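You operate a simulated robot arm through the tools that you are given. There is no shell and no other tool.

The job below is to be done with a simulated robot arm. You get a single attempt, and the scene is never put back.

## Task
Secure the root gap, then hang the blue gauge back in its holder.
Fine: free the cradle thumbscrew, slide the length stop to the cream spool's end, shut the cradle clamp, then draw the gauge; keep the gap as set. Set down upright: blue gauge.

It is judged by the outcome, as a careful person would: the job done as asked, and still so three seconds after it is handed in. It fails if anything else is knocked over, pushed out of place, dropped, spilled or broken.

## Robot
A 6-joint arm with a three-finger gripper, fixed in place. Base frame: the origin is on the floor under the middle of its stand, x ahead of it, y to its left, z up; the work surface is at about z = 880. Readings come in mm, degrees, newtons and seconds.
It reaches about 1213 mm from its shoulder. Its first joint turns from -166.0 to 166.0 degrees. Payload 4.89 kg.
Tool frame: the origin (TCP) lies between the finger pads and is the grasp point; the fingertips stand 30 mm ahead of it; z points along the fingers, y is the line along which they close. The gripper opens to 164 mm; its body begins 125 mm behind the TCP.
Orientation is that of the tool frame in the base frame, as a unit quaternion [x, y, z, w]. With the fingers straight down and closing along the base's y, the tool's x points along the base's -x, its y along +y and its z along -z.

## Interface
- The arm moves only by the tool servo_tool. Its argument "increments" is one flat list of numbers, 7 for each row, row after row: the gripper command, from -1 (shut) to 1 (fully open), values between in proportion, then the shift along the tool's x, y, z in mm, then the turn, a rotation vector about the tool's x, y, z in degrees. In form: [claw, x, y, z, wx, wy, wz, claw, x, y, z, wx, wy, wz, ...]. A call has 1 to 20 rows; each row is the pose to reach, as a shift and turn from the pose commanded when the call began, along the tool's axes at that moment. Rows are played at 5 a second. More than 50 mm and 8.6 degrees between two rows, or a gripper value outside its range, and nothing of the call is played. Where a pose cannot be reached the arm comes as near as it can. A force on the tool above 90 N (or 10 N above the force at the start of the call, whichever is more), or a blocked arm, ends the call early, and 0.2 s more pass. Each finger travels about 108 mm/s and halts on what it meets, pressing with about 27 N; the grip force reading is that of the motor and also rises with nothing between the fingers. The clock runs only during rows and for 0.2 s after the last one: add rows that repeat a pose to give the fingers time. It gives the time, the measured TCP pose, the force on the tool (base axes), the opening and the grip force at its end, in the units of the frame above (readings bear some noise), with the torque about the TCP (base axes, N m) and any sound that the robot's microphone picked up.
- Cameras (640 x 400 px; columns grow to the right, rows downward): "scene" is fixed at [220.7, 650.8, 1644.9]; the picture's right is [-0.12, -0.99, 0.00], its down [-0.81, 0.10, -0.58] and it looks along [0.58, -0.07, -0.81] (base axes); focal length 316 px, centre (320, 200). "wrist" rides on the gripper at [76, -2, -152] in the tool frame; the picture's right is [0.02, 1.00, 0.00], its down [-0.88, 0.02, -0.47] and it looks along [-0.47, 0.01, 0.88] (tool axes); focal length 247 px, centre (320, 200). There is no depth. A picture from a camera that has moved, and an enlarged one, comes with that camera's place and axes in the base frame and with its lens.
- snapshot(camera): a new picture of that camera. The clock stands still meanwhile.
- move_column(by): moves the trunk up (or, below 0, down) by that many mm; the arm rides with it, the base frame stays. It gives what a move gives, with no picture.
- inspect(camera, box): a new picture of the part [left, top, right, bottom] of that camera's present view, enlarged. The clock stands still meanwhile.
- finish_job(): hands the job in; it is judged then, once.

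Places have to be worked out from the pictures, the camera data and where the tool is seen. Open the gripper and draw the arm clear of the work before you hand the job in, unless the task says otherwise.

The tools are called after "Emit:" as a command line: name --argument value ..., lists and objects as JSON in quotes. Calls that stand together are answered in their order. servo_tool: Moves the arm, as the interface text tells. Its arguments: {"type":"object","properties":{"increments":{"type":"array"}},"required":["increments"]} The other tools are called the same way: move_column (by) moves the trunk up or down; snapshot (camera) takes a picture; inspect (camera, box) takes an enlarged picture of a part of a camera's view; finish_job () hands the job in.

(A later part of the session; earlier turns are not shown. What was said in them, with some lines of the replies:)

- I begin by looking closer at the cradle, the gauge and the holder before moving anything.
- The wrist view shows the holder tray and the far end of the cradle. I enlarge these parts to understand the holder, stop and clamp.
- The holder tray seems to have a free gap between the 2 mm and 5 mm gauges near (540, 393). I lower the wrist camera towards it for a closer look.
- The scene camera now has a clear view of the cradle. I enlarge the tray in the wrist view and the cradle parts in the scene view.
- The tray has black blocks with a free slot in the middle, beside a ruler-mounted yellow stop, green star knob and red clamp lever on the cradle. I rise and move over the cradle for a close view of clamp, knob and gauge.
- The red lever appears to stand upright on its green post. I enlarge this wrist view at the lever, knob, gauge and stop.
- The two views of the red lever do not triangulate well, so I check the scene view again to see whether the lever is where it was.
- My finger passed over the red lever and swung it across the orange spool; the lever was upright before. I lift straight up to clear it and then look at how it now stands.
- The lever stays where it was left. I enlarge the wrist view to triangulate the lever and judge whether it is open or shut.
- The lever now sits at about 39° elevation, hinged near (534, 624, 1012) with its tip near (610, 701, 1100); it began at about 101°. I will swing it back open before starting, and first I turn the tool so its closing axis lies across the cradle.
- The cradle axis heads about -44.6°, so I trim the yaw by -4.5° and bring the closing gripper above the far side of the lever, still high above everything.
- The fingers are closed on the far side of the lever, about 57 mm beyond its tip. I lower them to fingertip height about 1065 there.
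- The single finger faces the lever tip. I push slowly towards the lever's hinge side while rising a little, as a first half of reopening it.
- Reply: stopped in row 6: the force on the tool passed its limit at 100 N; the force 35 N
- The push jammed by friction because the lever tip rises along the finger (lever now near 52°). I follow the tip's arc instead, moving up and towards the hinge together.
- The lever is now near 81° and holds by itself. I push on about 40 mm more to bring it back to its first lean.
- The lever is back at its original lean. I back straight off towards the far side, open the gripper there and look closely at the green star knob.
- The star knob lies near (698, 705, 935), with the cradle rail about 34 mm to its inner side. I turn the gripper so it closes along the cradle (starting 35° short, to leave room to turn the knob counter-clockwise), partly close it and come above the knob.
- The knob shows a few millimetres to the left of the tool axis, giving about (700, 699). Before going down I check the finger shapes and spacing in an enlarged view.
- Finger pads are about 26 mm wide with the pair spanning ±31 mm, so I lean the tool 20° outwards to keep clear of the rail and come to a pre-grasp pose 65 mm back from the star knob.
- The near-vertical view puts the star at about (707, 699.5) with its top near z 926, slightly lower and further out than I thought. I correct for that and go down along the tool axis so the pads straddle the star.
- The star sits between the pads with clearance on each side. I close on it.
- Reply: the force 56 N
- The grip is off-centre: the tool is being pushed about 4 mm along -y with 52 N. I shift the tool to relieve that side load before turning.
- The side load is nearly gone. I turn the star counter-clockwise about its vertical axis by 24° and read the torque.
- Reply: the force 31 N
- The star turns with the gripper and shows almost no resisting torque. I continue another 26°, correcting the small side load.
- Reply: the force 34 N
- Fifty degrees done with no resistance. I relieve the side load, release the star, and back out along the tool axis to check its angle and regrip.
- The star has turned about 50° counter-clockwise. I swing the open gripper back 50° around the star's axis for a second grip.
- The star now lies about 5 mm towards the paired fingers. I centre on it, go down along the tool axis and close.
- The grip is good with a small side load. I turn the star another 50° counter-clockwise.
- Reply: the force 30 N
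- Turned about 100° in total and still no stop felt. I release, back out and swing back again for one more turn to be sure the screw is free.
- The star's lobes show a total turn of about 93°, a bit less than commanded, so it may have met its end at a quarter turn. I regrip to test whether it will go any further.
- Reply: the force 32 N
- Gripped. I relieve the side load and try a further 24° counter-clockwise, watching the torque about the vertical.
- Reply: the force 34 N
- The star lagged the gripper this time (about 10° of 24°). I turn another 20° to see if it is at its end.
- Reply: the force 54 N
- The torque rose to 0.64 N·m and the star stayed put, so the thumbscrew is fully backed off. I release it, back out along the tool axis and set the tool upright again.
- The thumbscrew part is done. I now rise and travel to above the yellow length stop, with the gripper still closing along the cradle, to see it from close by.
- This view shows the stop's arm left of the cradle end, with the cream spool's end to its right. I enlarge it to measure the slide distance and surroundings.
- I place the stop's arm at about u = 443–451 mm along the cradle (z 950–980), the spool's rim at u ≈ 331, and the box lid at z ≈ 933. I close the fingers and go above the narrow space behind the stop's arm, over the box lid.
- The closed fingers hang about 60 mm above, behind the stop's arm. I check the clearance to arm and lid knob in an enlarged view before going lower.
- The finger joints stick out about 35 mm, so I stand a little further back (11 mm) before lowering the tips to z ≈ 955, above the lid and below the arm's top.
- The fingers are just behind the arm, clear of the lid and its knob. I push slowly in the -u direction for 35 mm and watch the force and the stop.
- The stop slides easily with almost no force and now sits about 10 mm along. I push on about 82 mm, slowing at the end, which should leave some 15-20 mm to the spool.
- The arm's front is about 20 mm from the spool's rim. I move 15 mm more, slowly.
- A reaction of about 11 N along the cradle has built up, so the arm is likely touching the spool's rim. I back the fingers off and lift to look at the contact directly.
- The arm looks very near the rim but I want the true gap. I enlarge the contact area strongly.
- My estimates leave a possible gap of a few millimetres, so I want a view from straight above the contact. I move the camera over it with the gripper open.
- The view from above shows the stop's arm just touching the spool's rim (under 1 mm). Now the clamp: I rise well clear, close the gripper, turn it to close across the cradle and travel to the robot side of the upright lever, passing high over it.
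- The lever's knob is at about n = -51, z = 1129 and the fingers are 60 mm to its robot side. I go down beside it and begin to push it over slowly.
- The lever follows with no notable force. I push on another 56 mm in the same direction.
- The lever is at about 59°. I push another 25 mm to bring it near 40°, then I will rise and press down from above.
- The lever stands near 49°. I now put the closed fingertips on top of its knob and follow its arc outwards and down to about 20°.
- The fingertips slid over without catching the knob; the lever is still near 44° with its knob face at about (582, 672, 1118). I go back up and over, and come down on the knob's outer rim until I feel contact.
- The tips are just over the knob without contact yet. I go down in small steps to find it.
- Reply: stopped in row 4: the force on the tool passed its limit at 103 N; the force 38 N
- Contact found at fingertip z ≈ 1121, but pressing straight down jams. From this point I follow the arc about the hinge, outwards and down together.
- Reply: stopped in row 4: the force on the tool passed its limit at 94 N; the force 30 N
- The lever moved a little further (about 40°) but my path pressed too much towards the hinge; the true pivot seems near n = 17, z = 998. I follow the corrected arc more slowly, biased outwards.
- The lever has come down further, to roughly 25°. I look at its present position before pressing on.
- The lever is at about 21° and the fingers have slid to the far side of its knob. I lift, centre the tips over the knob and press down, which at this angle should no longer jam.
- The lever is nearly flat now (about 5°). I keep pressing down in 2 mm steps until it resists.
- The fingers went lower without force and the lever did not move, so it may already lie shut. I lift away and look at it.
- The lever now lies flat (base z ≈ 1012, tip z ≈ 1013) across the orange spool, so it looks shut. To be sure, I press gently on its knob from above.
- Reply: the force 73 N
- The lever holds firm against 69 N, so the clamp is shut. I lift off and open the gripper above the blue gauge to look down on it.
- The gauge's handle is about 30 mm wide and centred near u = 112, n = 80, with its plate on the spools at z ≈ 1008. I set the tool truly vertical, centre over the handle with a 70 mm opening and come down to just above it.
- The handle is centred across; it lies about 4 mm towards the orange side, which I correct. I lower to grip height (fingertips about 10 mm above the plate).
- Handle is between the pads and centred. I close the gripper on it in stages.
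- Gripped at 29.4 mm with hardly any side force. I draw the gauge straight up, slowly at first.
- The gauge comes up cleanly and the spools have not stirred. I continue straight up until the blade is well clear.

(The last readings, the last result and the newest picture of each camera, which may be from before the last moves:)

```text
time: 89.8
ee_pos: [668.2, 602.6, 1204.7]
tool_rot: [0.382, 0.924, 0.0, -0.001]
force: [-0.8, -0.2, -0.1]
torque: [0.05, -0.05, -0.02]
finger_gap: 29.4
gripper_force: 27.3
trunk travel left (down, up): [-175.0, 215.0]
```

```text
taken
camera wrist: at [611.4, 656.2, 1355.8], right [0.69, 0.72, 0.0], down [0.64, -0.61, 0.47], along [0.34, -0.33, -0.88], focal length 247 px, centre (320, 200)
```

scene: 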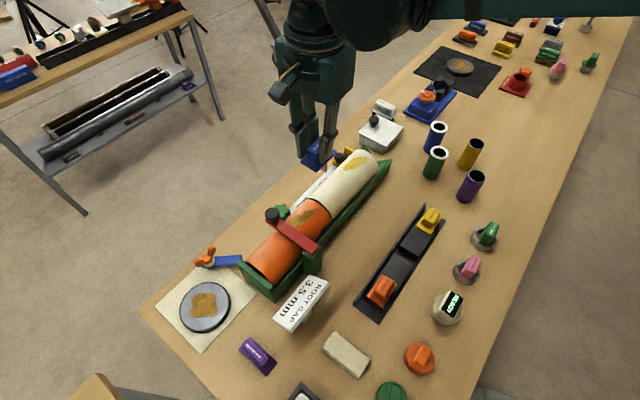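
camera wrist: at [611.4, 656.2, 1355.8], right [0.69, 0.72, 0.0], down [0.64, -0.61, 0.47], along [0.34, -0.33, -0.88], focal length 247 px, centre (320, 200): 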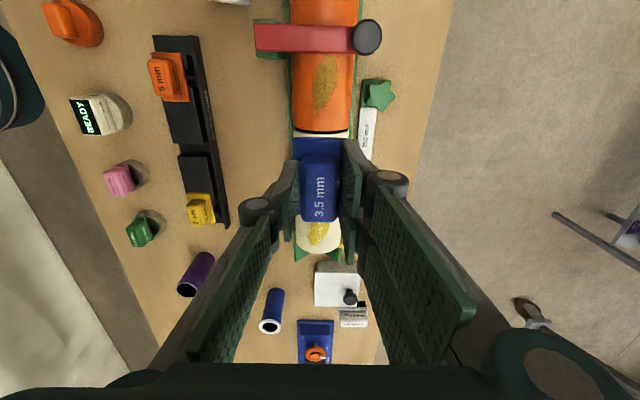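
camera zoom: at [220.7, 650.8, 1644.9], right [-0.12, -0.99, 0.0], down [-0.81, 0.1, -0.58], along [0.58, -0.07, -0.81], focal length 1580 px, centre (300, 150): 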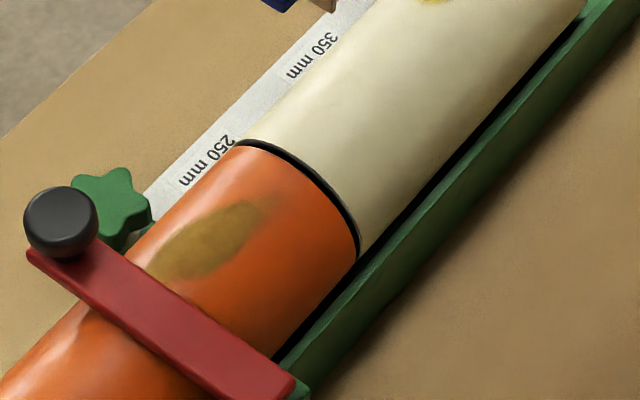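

The gauge is out, its short blade visible below the plate, and the gap between the spools is intact. I carry it high over to the holder tray and stop short of the slot so the camera can look straight down on it.

Emit:
servo_tool --increments '[-1, -15, -39, 0, 0, 0, 0, -1, -31, -79, 0, 0, 0, 0, -1, -47, -118, 0, 0, 0, 0, -1, -62, -158, 0, 0, 0, 0, -1, -78, -197, 0, 0, 0, 0, -1, -93.7, -236.9, 0, 0, 0, 0, -1, -93.7, -236.9, 30, 0, 0, 0, -1, -93.7, -236.9, 50, 0, 0, 0, -1, -93.7, -236.9, 50, 0, 0, 0]'

Emit:
snapshot --camera "wrist"

Emit:
inspect --camera "wrist" --box '[220, 0, 420, 140]'

Emit:
snapshot --camera "scene"

```text
time: 91.8
ee_pos: [568.1, 371.5, 1150.8]
tool_rot: [0.381, 0.925, 0.001, -0.001]
force: [0.3, 0.5, -1.0]
torque: [-0.02, 0.09, -0.02]
finger_gap: 29.5
gripper_force: 27.2
trunk travel left (down, up): [-175.0, 215.0]
```

```text
taken
camera wrist: at [511.6, 423.9, 1303.8], right [0.69, 0.72, 0.0], down [0.64, -0.61, 0.47], along [0.34, -0.33, -0.88], focal length 247 px, centre (320, 200)
```

wrist: 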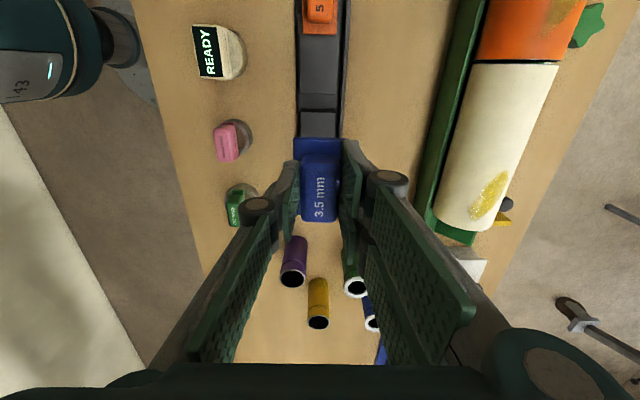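

```text
2.86 times, centred on (320, 70) of wrist
camera zoom: at [511.6, 423.9, 1303.8], right [0.69, 0.72, 0.0], down [0.64, -0.61, 0.47], along [0.34, -0.33, -0.88], focal length 706 px, centre (320, 571)
```

zoom: 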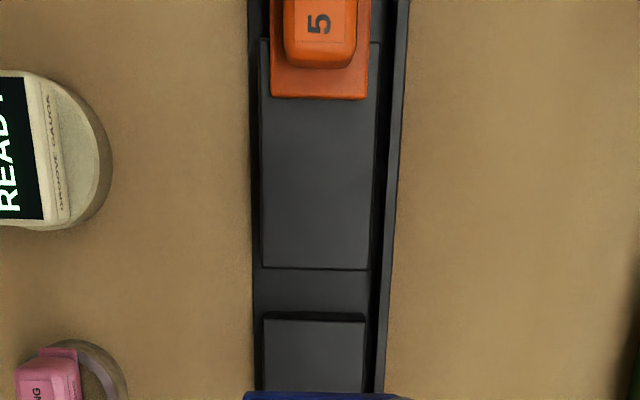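

```text
taken
```

scene: 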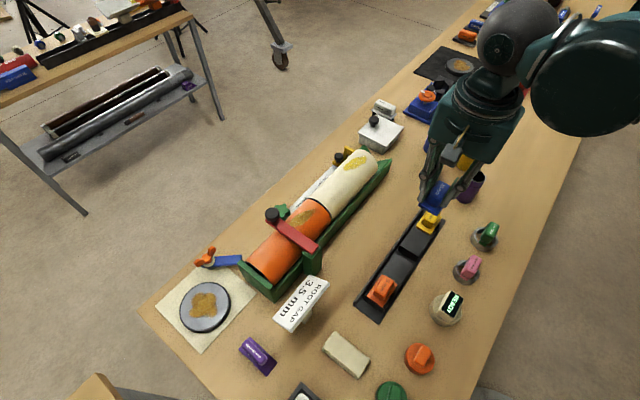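

Looking down, the free slot between the two blocks is about 22 mm wide, centred near u ≈ 169.5, n ≈ -161, with block tops at z ≈ 920. I now measure the blade's place under the plate from the scene camera.

Emit:
inspect --camera "scene" --box '[408, 160, 472, 225]'

Emit:
inspect --camera "scene" --box '[350, 195, 454, 325]'

```text
6.15 times, centred on (440, 192) of scene
camera zoom: at [220.7, 650.8, 1644.9], right [-0.12, -0.99, 0.0], down [-0.81, 0.1, -0.58], along [0.58, -0.07, -0.81], focal length 1944 px, centre (-418, 246)
```

zoom: 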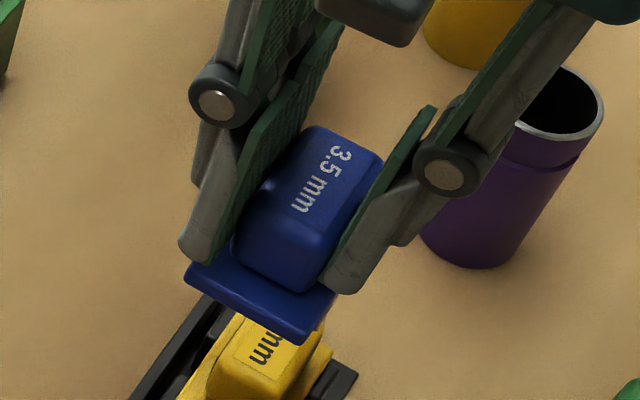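

```text
3.08 times, centred on (402, 260) of scene
camera zoom: at [220.7, 650.8, 1644.9], right [-0.12, -0.99, 0.0], down [-0.81, 0.1, -0.58], along [0.58, -0.07, -0.81], focal length 972 px, centre (68, 15)
```

zoom: 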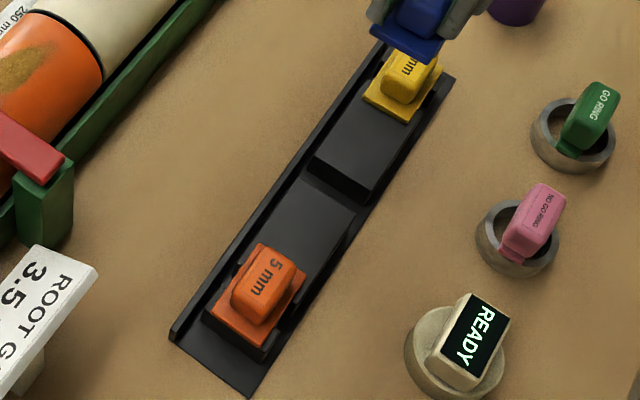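

The blade hangs about 5 mm to the +u side of the tool centre and about 31 mm below the plate. I move over the slot with that offset and lower until the blade is still just above the block tops, then check.

Emit:
servo_tool --increments '[-1, 19, -2.2, 0, 0, 0, 0, -1, 37.4, -4.4, 0, 0, 0, 0, -1, 37.4, -4.4, 40, 0, 0, 0, -1, 37.4, -4.4, 80, 0, 0, 0, -1, 37.4, -4.4, 115, 0, 0, 0, -1, 37.4, -4.4, 137, 0, 0, 0, -1, 37.4, -4.4, 137, 0, 0, 0]'

Emit:
snapshot --camera "wrist"

Emit:
inspect --camera "scene" --box '[360, 190, 456, 250]'

Emit:
inspect --camera "scene" --box '[376, 210, 424, 270]'

```text
time: 93.4
ee_pos: [537.3, 391.2, 1017.1]
tool_rot: [0.381, 0.925, 0.001, 0.0]
force: [0.7, 0.8, -1.3]
torque: [-0.01, 0.05, 0.0]
finger_gap: 28.9
gripper_force: 27.1
trunk travel left (down, up): [-175.0, 215.0]
```

```text
taken
camera wrist: at [481.2, 444.8, 1168.8], right [0.69, 0.72, 0.0], down [0.64, -0.61, 0.47], along [0.34, -0.33, -0.88], focal length 247 px, centre (320, 200)
```

wrist: 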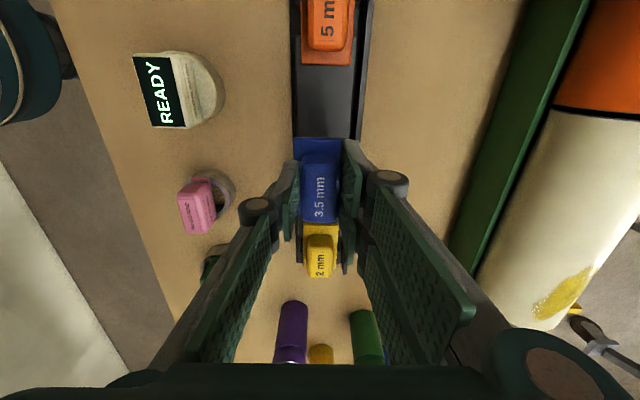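

```text
6.67 times, centred on (408, 220) of scene
camera zoom: at [220.7, 650.8, 1644.9], right [-0.12, -0.99, 0.0], down [-0.81, 0.1, -0.58], along [0.58, -0.07, -0.81], focal length 2106 px, centre (-267, 67)
```

zoom: 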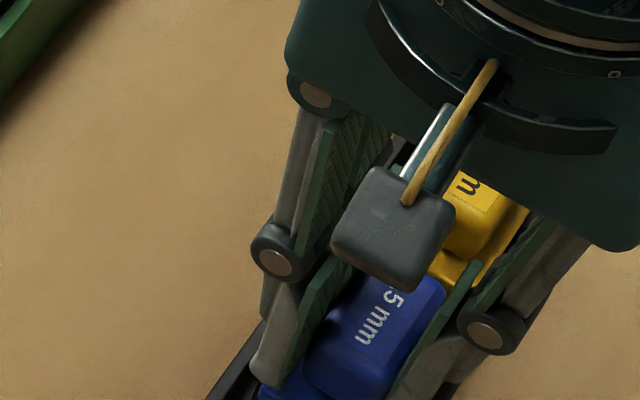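

```text
6.67 times, centred on (400, 240) of scene
camera zoom: at [220.7, 650.8, 1644.9], right [-0.12, -0.99, 0.0], down [-0.81, 0.1, -0.58], along [0.58, -0.07, -0.81], focal length 2106 px, centre (-213, -67)
```

zoom: 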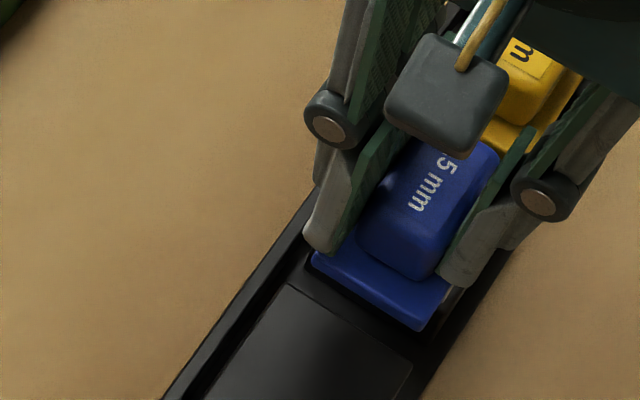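

The gauge hangs above the slot in line with the tray. I lower it slowly so the blade enters the slot, checking for any contact force.

Emit:
servo_tool --increments '[-1, 0, 0, 6, 0, 0, 0, -1, 0, 0, 12, 0, 0, 0, -1, 0, 0, 18, 0, 0, 0, -1, 0, 0, 24, 0, 0, 0, -1, 0, 0, 30, 0, 0, 0, -1, 0, 0, 30, 0, 0, 0]'

Emit:
inspect --camera "scene" --box '[366, 210, 446, 270]'

Emit:
snapshot --camera "wrist"

```text
time: 94.8
ee_pos: [536.6, 394.8, 986.6]
tool_rot: [0.38, 0.925, 0.0, 0.0]
force: [-0.2, -1.0, -1.1]
torque: [-0.01, 0.04, 0.0]
finger_gap: 29.5
gripper_force: 27.2
trunk travel left (down, up): [-175.0, 215.0]
```

```text
6.67 times, centred on (406, 240) of scene
camera zoom: at [220.7, 650.8, 1644.9], right [-0.12, -0.99, 0.0], down [-0.81, 0.1, -0.58], along [0.58, -0.07, -0.81], focal length 2106 px, centre (-253, -67)
```

zoom: 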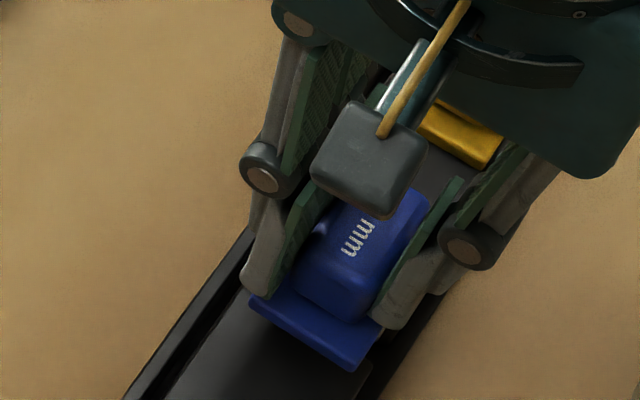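

```text
taken
camera wrist: at [480.0, 447.3, 1138.1], right [0.69, 0.72, 0.0], down [0.64, -0.61, 0.47], along [0.34, -0.33, -0.88], focal length 247 px, centre (320, 200)
```

wrist: 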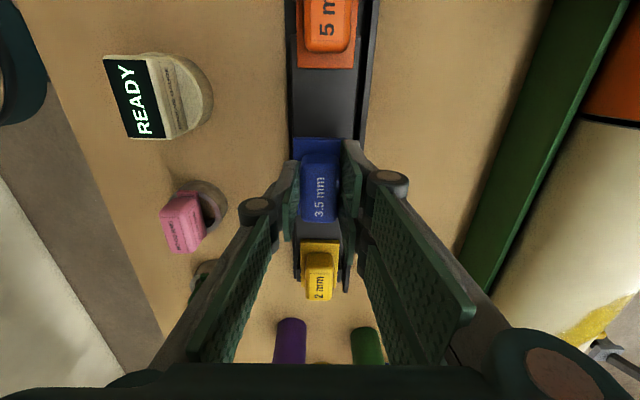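

No contact yet, with the blade by my reckoning just below the block tops. I keep lowering in 3 mm steps.

Emit:
servo_tool --increments '[-1, 0, 0, 3, 0, 0, 0, -1, 0, 0, 6, 0, 0, 0, -1, 0, 0, 9, 0, 0, 0, -1, 0, 0, 12, 0, 0, 0, -1, 0, 0, 14, 0, 0, 0, -1, 0, 0, 14, 0, 0, 0]'

Emit:
inspect --camera "scene" --box '[366, 210, 446, 270]'

```text
time: 96.2
ee_pos: [538.1, 393.9, 972.1]
tool_rot: [0.381, 0.925, 0.001, 0.0]
force: [0.4, -0.4, -0.8]
torque: [0.02, 0.01, 0.02]
finger_gap: 29.5
gripper_force: 27.1
trunk travel left (down, up): [-175.0, 215.0]
```

```text
6.67 times, centred on (406, 240) of scene
camera zoom: at [220.7, 650.8, 1644.9], right [-0.12, -0.99, 0.0], down [-0.81, 0.1, -0.58], along [0.58, -0.07, -0.81], focal length 2106 px, centre (-253, -67)
```

zoom: 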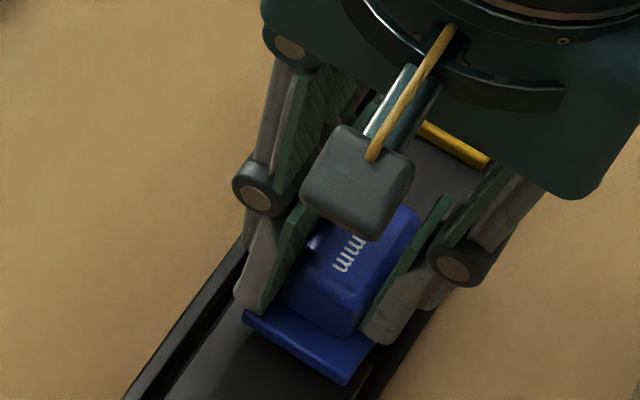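

Still free at TCP z 972, so the blade is in the slot. I lower further in 2 mm steps until the plate meets the blocks.

Emit:
servo_tool --increments '[-1, 0, 0, 2, 0, 0, 0, -1, 0, 0, 4, 0, 0, 0, -1, 0, 0, 5.5, 0, 0, 0, -1, 0, 0, 7, 0, 0, 0, -1, 0, 0, 7, 0, 0, 0]'

Emit:
inspect --camera "scene" --box '[366, 210, 446, 270]'

```text
time: 97.4
ee_pos: [535.7, 393.3, 964.9]
tool_rot: [0.381, 0.925, 0.0, -0.001]
force: [0.3, -0.4, -1.5]
torque: [0.01, -0.02, -0.04]
finger_gap: 29.4
gripper_force: 27.6
trunk travel left (down, up): [-175.0, 215.0]
```

```text
6.67 times, centred on (406, 240) of scene
camera zoom: at [220.7, 650.8, 1644.9], right [-0.12, -0.99, 0.0], down [-0.81, 0.1, -0.58], along [0.58, -0.07, -0.81], focal length 2106 px, centre (-253, -67)
```

zoom: 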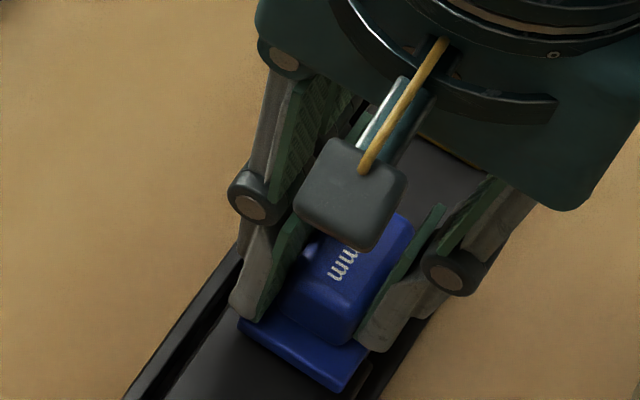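

No contact yet at 965. I continue down in small steps.

Emit:
servo_tool --increments '[-1, 0, 0, 1.5, 0, 0, 0, -1, 0, 0, 3, 0, 0, 0, -1, 0, 0, 4.5, 0, 0, 0, -1, 0, 0, 6, 0, 0, 0, -1, 0, 0, 6, 0, 0, 0]'

Emit:
inspect --camera "scene" --box '[366, 210, 446, 270]'

Emit:
inspect --camera "wrist" --box '[240, 90, 400, 230]'

```text
time: 98.6
ee_pos: [536.1, 393.9, 960.9]
tool_rot: [0.381, 0.925, 0.0, 0.0]
force: [-0.1, 1.4, 10.9]
torque: [-0.24, -0.23, 0.03]
finger_gap: 29.2
gripper_force: 26.9
trunk travel left (down, up): [-175.0, 215.0]
```

```text
6.67 times, centred on (406, 240) of scene
camera zoom: at [220.7, 650.8, 1644.9], right [-0.12, -0.99, 0.0], down [-0.81, 0.1, -0.58], along [0.58, -0.07, -0.81], focal length 2106 px, centre (-253, -67)
```

zoom: 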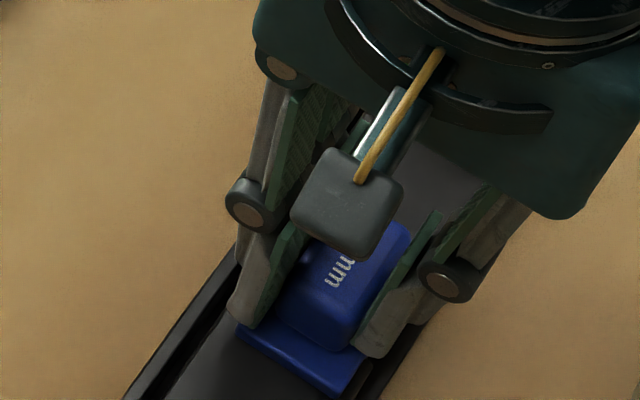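

```text
2.86 times, centred on (320, 160) of wrist
camera zoom: at [481.2, 446.7, 1111.2], right [0.69, 0.72, 0.0], down [0.64, -0.61, 0.47], along [0.34, -0.33, -0.88], focal length 706 px, centre (320, 314)
```

zoom: 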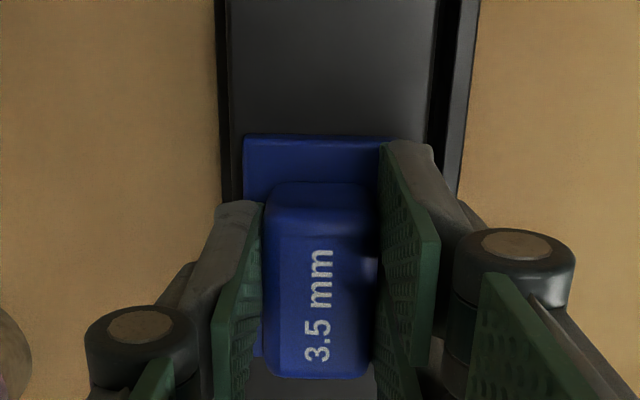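

The plate has met the blocks (about 11 N upward at TCP z 961, as expected). I release the handle by opening to about 53 mm, staying put.

Emit:
servo_tool --increments '[-0.62, 0, 0, 0, 0, 0, 0, -0.55, 0, 0, 0, 0, 0, 0, -0.45, 0, 0, 0, 0, 0, 0, -0.35, 0, 0, 0, 0, 0, 0, -0.35, 0, 0, 0, 0, 0, 0]'

Emit:
inspect --camera "scene" --box '[366, 210, 446, 270]'

Emit:
inspect --camera "wrist" --box '[240, 90, 400, 230]'

```text
time: 99.8
ee_pos: [537.8, 393.7, 959.5]
tool_rot: [0.382, 0.924, 0.0, -0.001]
force: [-0.2, 0.3, -0.2]
torque: [-0.03, -0.01, -0.01]
finger_gap: 53.3
gripper_force: 0.0
trunk travel left (down, up): [-175.0, 215.0]
```

```text
6.67 times, centred on (406, 240) of scene
camera zoom: at [220.7, 650.8, 1644.9], right [-0.12, -0.99, 0.0], down [-0.81, 0.1, -0.58], along [0.58, -0.07, -0.81], focal length 2106 px, centre (-253, -67)
```

zoom: 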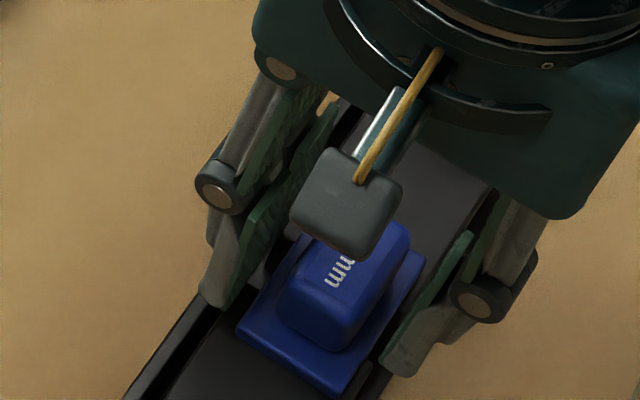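

```text
2.86 times, centred on (320, 160) of wrist
camera zoom: at [481.4, 446.7, 1110.8], right [0.69, 0.72, 0.0], down [0.64, -0.61, 0.47], along [0.34, -0.33, -0.88], focal length 706 px, centre (320, 314)
```

zoom: 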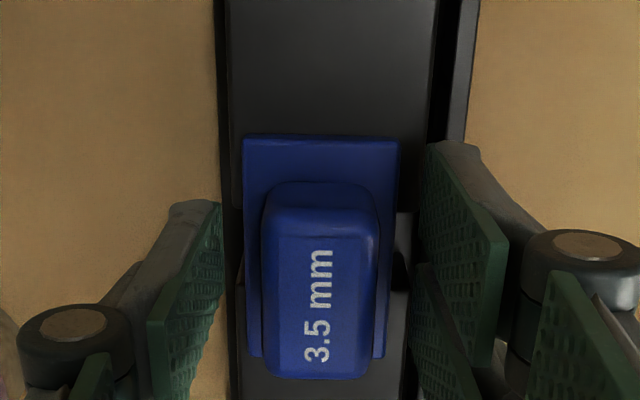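

The gauge sits on its plate, centred over the slot, and the fingers are free. I withdraw straight up.

Emit:
servo_tool --increments '[-0.35, 0, 0, -10, 0, 0, 0, -0.35, 0, 0, -30, 0, 0, 0, -0.35, 0, 0, -70, 0, 0, 0, -0.35, 0, 0, -115, 0, 0, 0, -0.35, 0, 0, -160, 0, 0, 0, -0.35, 0, 0, -205, 0, 0, 0, -0.35, 0, 0, -240, 0, 0, 0, -0.35, 0, 0, -240, 0, 0, 0]'

Emit:
snapshot --camera "wrist"

Emit:
inspect --camera "wrist" --box '[240, 30, 400, 180]'

Emit:
snapshot --camera "scene"

```text
time: 101.6
ee_pos: [538.0, 390.9, 1202.1]
tool_rot: [0.382, 0.924, 0.0, -0.001]
force: [-0.1, -0.7, 0.1]
torque: [0.01, -0.05, 0.0]
finger_gap: 53.3
gripper_force: 0.1
trunk travel left (down, up): [-175.0, 215.0]
```

```text
taken
camera wrist: at [481.5, 443.7, 1352.9], right [0.69, 0.72, 0.0], down [0.64, -0.61, 0.47], along [0.34, -0.33, -0.88], focal length 247 px, centre (320, 200)
```

wrist: 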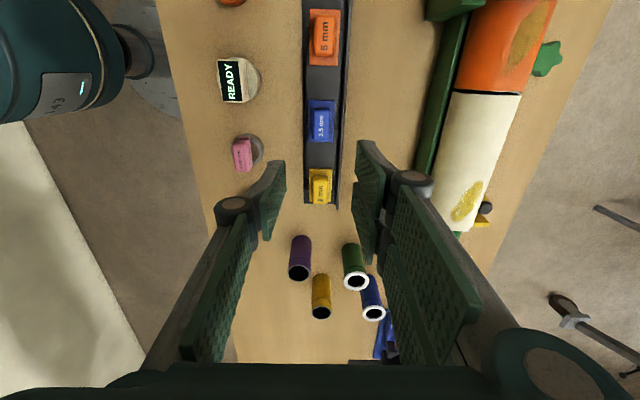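

```text
2.67 times, centred on (320, 105) of wrist
camera zoom: at [481.5, 443.7, 1352.9], right [0.69, 0.72, 0.0], down [0.64, -0.61, 0.47], along [0.34, -0.33, -0.88], focal length 659 px, centre (320, 453)
```

zoom: 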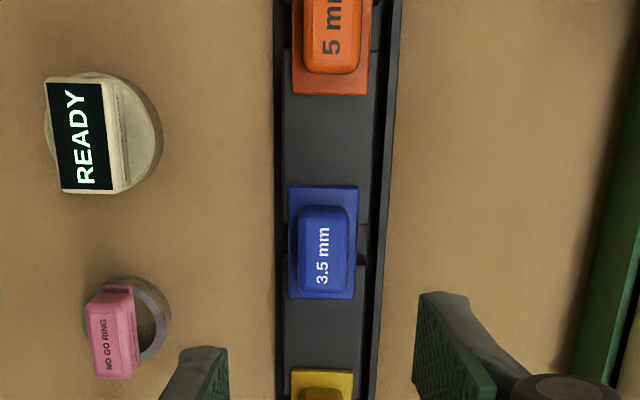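

```text
taken
```

scene: 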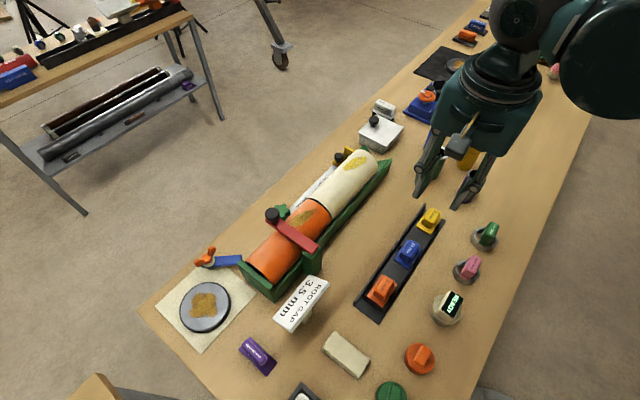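

The blue gauge hangs upright in the middle place between the 2 mm and 5 mm gauges. I check the gap, clamp and stop once more in enlarged views before leaving.

Emit:
inspect --camera "scene" --box '[270, 180, 366, 240]'

Emit:
inspect --camera "scene" --box '[320, 135, 400, 185]'

Emit:
inspect --camera "scene" --box '[350, 200, 446, 320]'

Emit:
inspect --camera "wrist" --box '[420, 60, 580, 260]'

```text
6.67 times, centred on (318, 210) of scene
camera zoom: at [220.7, 650.8, 1644.9], right [-0.12, -0.99, 0.0], down [-0.81, 0.1, -0.58], along [0.58, -0.07, -0.81], focal length 2106 px, centre (333, 133)
```

zoom: 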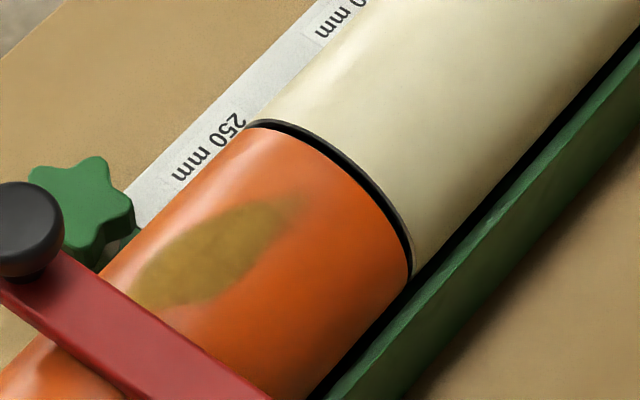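

```text
8.00 times, centred on (360, 160) of scene
camera zoom: at [220.7, 650.8, 1644.9], right [-0.12, -0.99, 0.0], down [-0.81, 0.1, -0.58], along [0.58, -0.07, -0.81], focal length 2528 px, centre (0, 520)
```

zoom: 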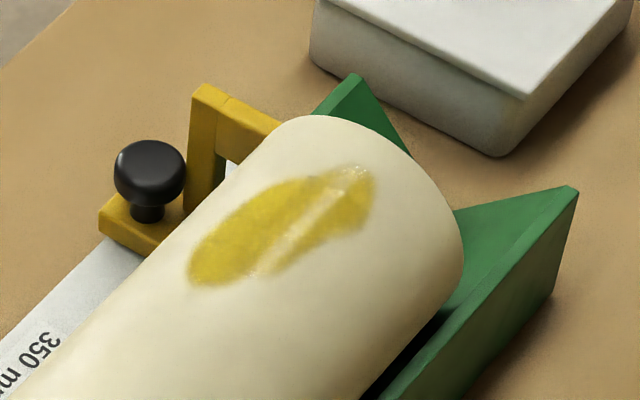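

```text
3.33 times, centred on (398, 260) of scene
camera zoom: at [220.7, 650.8, 1644.9], right [-0.12, -0.99, 0.0], down [-0.81, 0.1, -0.58], along [0.58, -0.07, -0.81], focal length 1053 px, centre (60, 0)
```

zoom: 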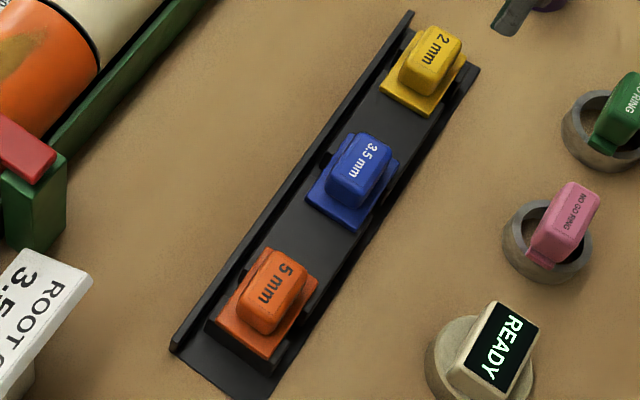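

```text
2.00 times, centred on (500, 160) of wrist
camera zoom: at [481.5, 443.7, 1352.9], right [0.69, 0.72, 0.0], down [0.64, -0.61, 0.47], along [0.34, -0.33, -0.88], focal length 494 px, centre (-40, 280)
```

zoom: 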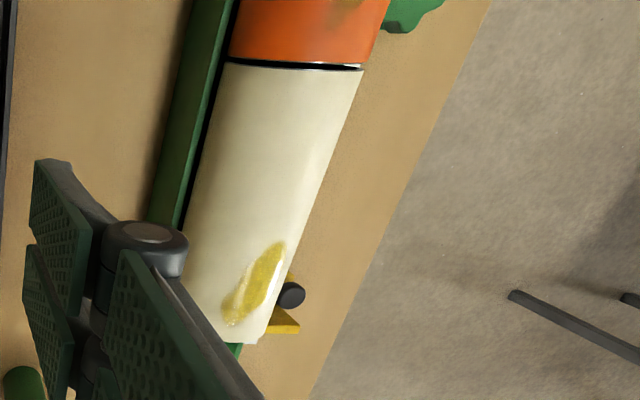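

All is in place: clamp flat, gap open and even, stop unmoved at the spool's end, gauge upright in its slot. I open the gripper fully and draw the arm up and back to its starting place.

Emit:
servo_tool --increments '[0.2, 0, 0, -30, 0, 0, 0, 0.6, 0, 0, -60, 0, 0, 0, 1, 0, 0, -85, 0, 0, 0, 1, 28, -9, -85, 0, 0, 0, 1, 57, -18, -85, 0, 0, 0, 1, 86, -27, -85, 0, 0, 0, 1, 86, -27, -85, 0, 0, 0]'

Emit:
snapshot --camera "scene"

Emit:
inspect --camera "scene" --box '[230, 140, 390, 300]'

```text
time: 103.2
ee_pos: [455.6, 435.6, 1286.7]
tool_rot: [0.381, 0.924, 0.0, 0.0]
force: [-0.3, 0.0, -1.0]
torque: [0.0, -0.1, 0.0]
finger_gap: 164.1
gripper_force: 0.0
trunk travel left (down, up): [-175.0, 215.0]
```

```text
taken
```

scene: 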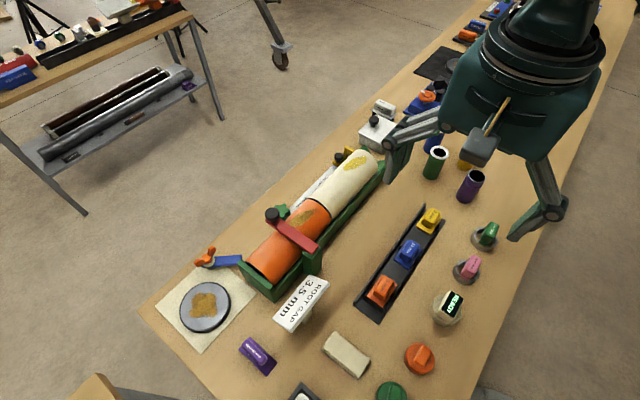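

```text
2.50 times, centred on (310, 220) of scene
camera zoom: at [220.7, 650.8, 1644.9], right [-0.12, -0.99, 0.0], down [-0.81, 0.1, -0.58], along [0.58, -0.07, -0.81], focal length 790 px, centre (345, 150)
```

zoom: 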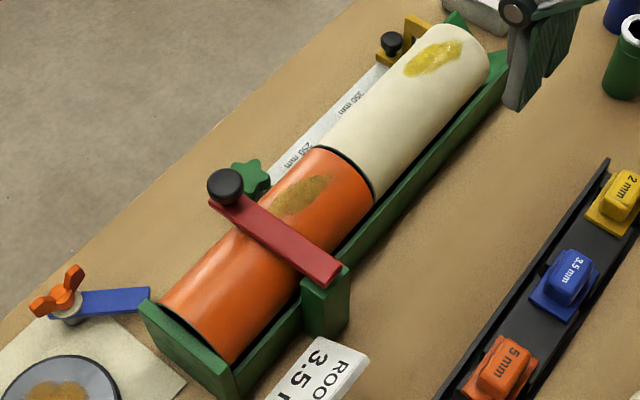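

The arm is clear with the gripper open. The thumbscrew is freed, the stop is at the cream spool's end, the clamp is shut, the gap is intact, the blue gauge hangs upright in its holder, and nothing else has been disturbed. I hand the job in.

Emit:
finish_job

```text
The job is handed in.
```

I handed the job in with every step you listed done. The blue gauge is back upright in its holder, between the 2 mm and 5 mm gauges. I haven't been told how it was judged.

- **Thumbscrew:** I turned the green star knob counter-clockwise about 100°, until it would go no further.
- **Length stop:** I slid the yellow stop along the ruler until its arm touched the rim of the cream spool. The gap between them is under 1 mm by camera. At contact it pressed with about 11 N, and I saw no movement of the spool.
- **Clamp:** The red lever lies flat across the orange spool and did not move under a 69 N press.
- **Gauge:** I drew it straight up after the clamp was shut. The spools stayed still and the gap looks even. I judged the gap by eye, because nothing here could measure 3.5 mm.

**Clamp bumped early:** while moving in for a first look, a finger knocked the upright clamp lever partway over the orange spool, before the thumbscrew was freed. It never reached shut. I swung it back to its original lean and then did the steps in your order. In the pictures I saw nothing else moved or knocked over.

The arm is drawn back clear with the gripper open.
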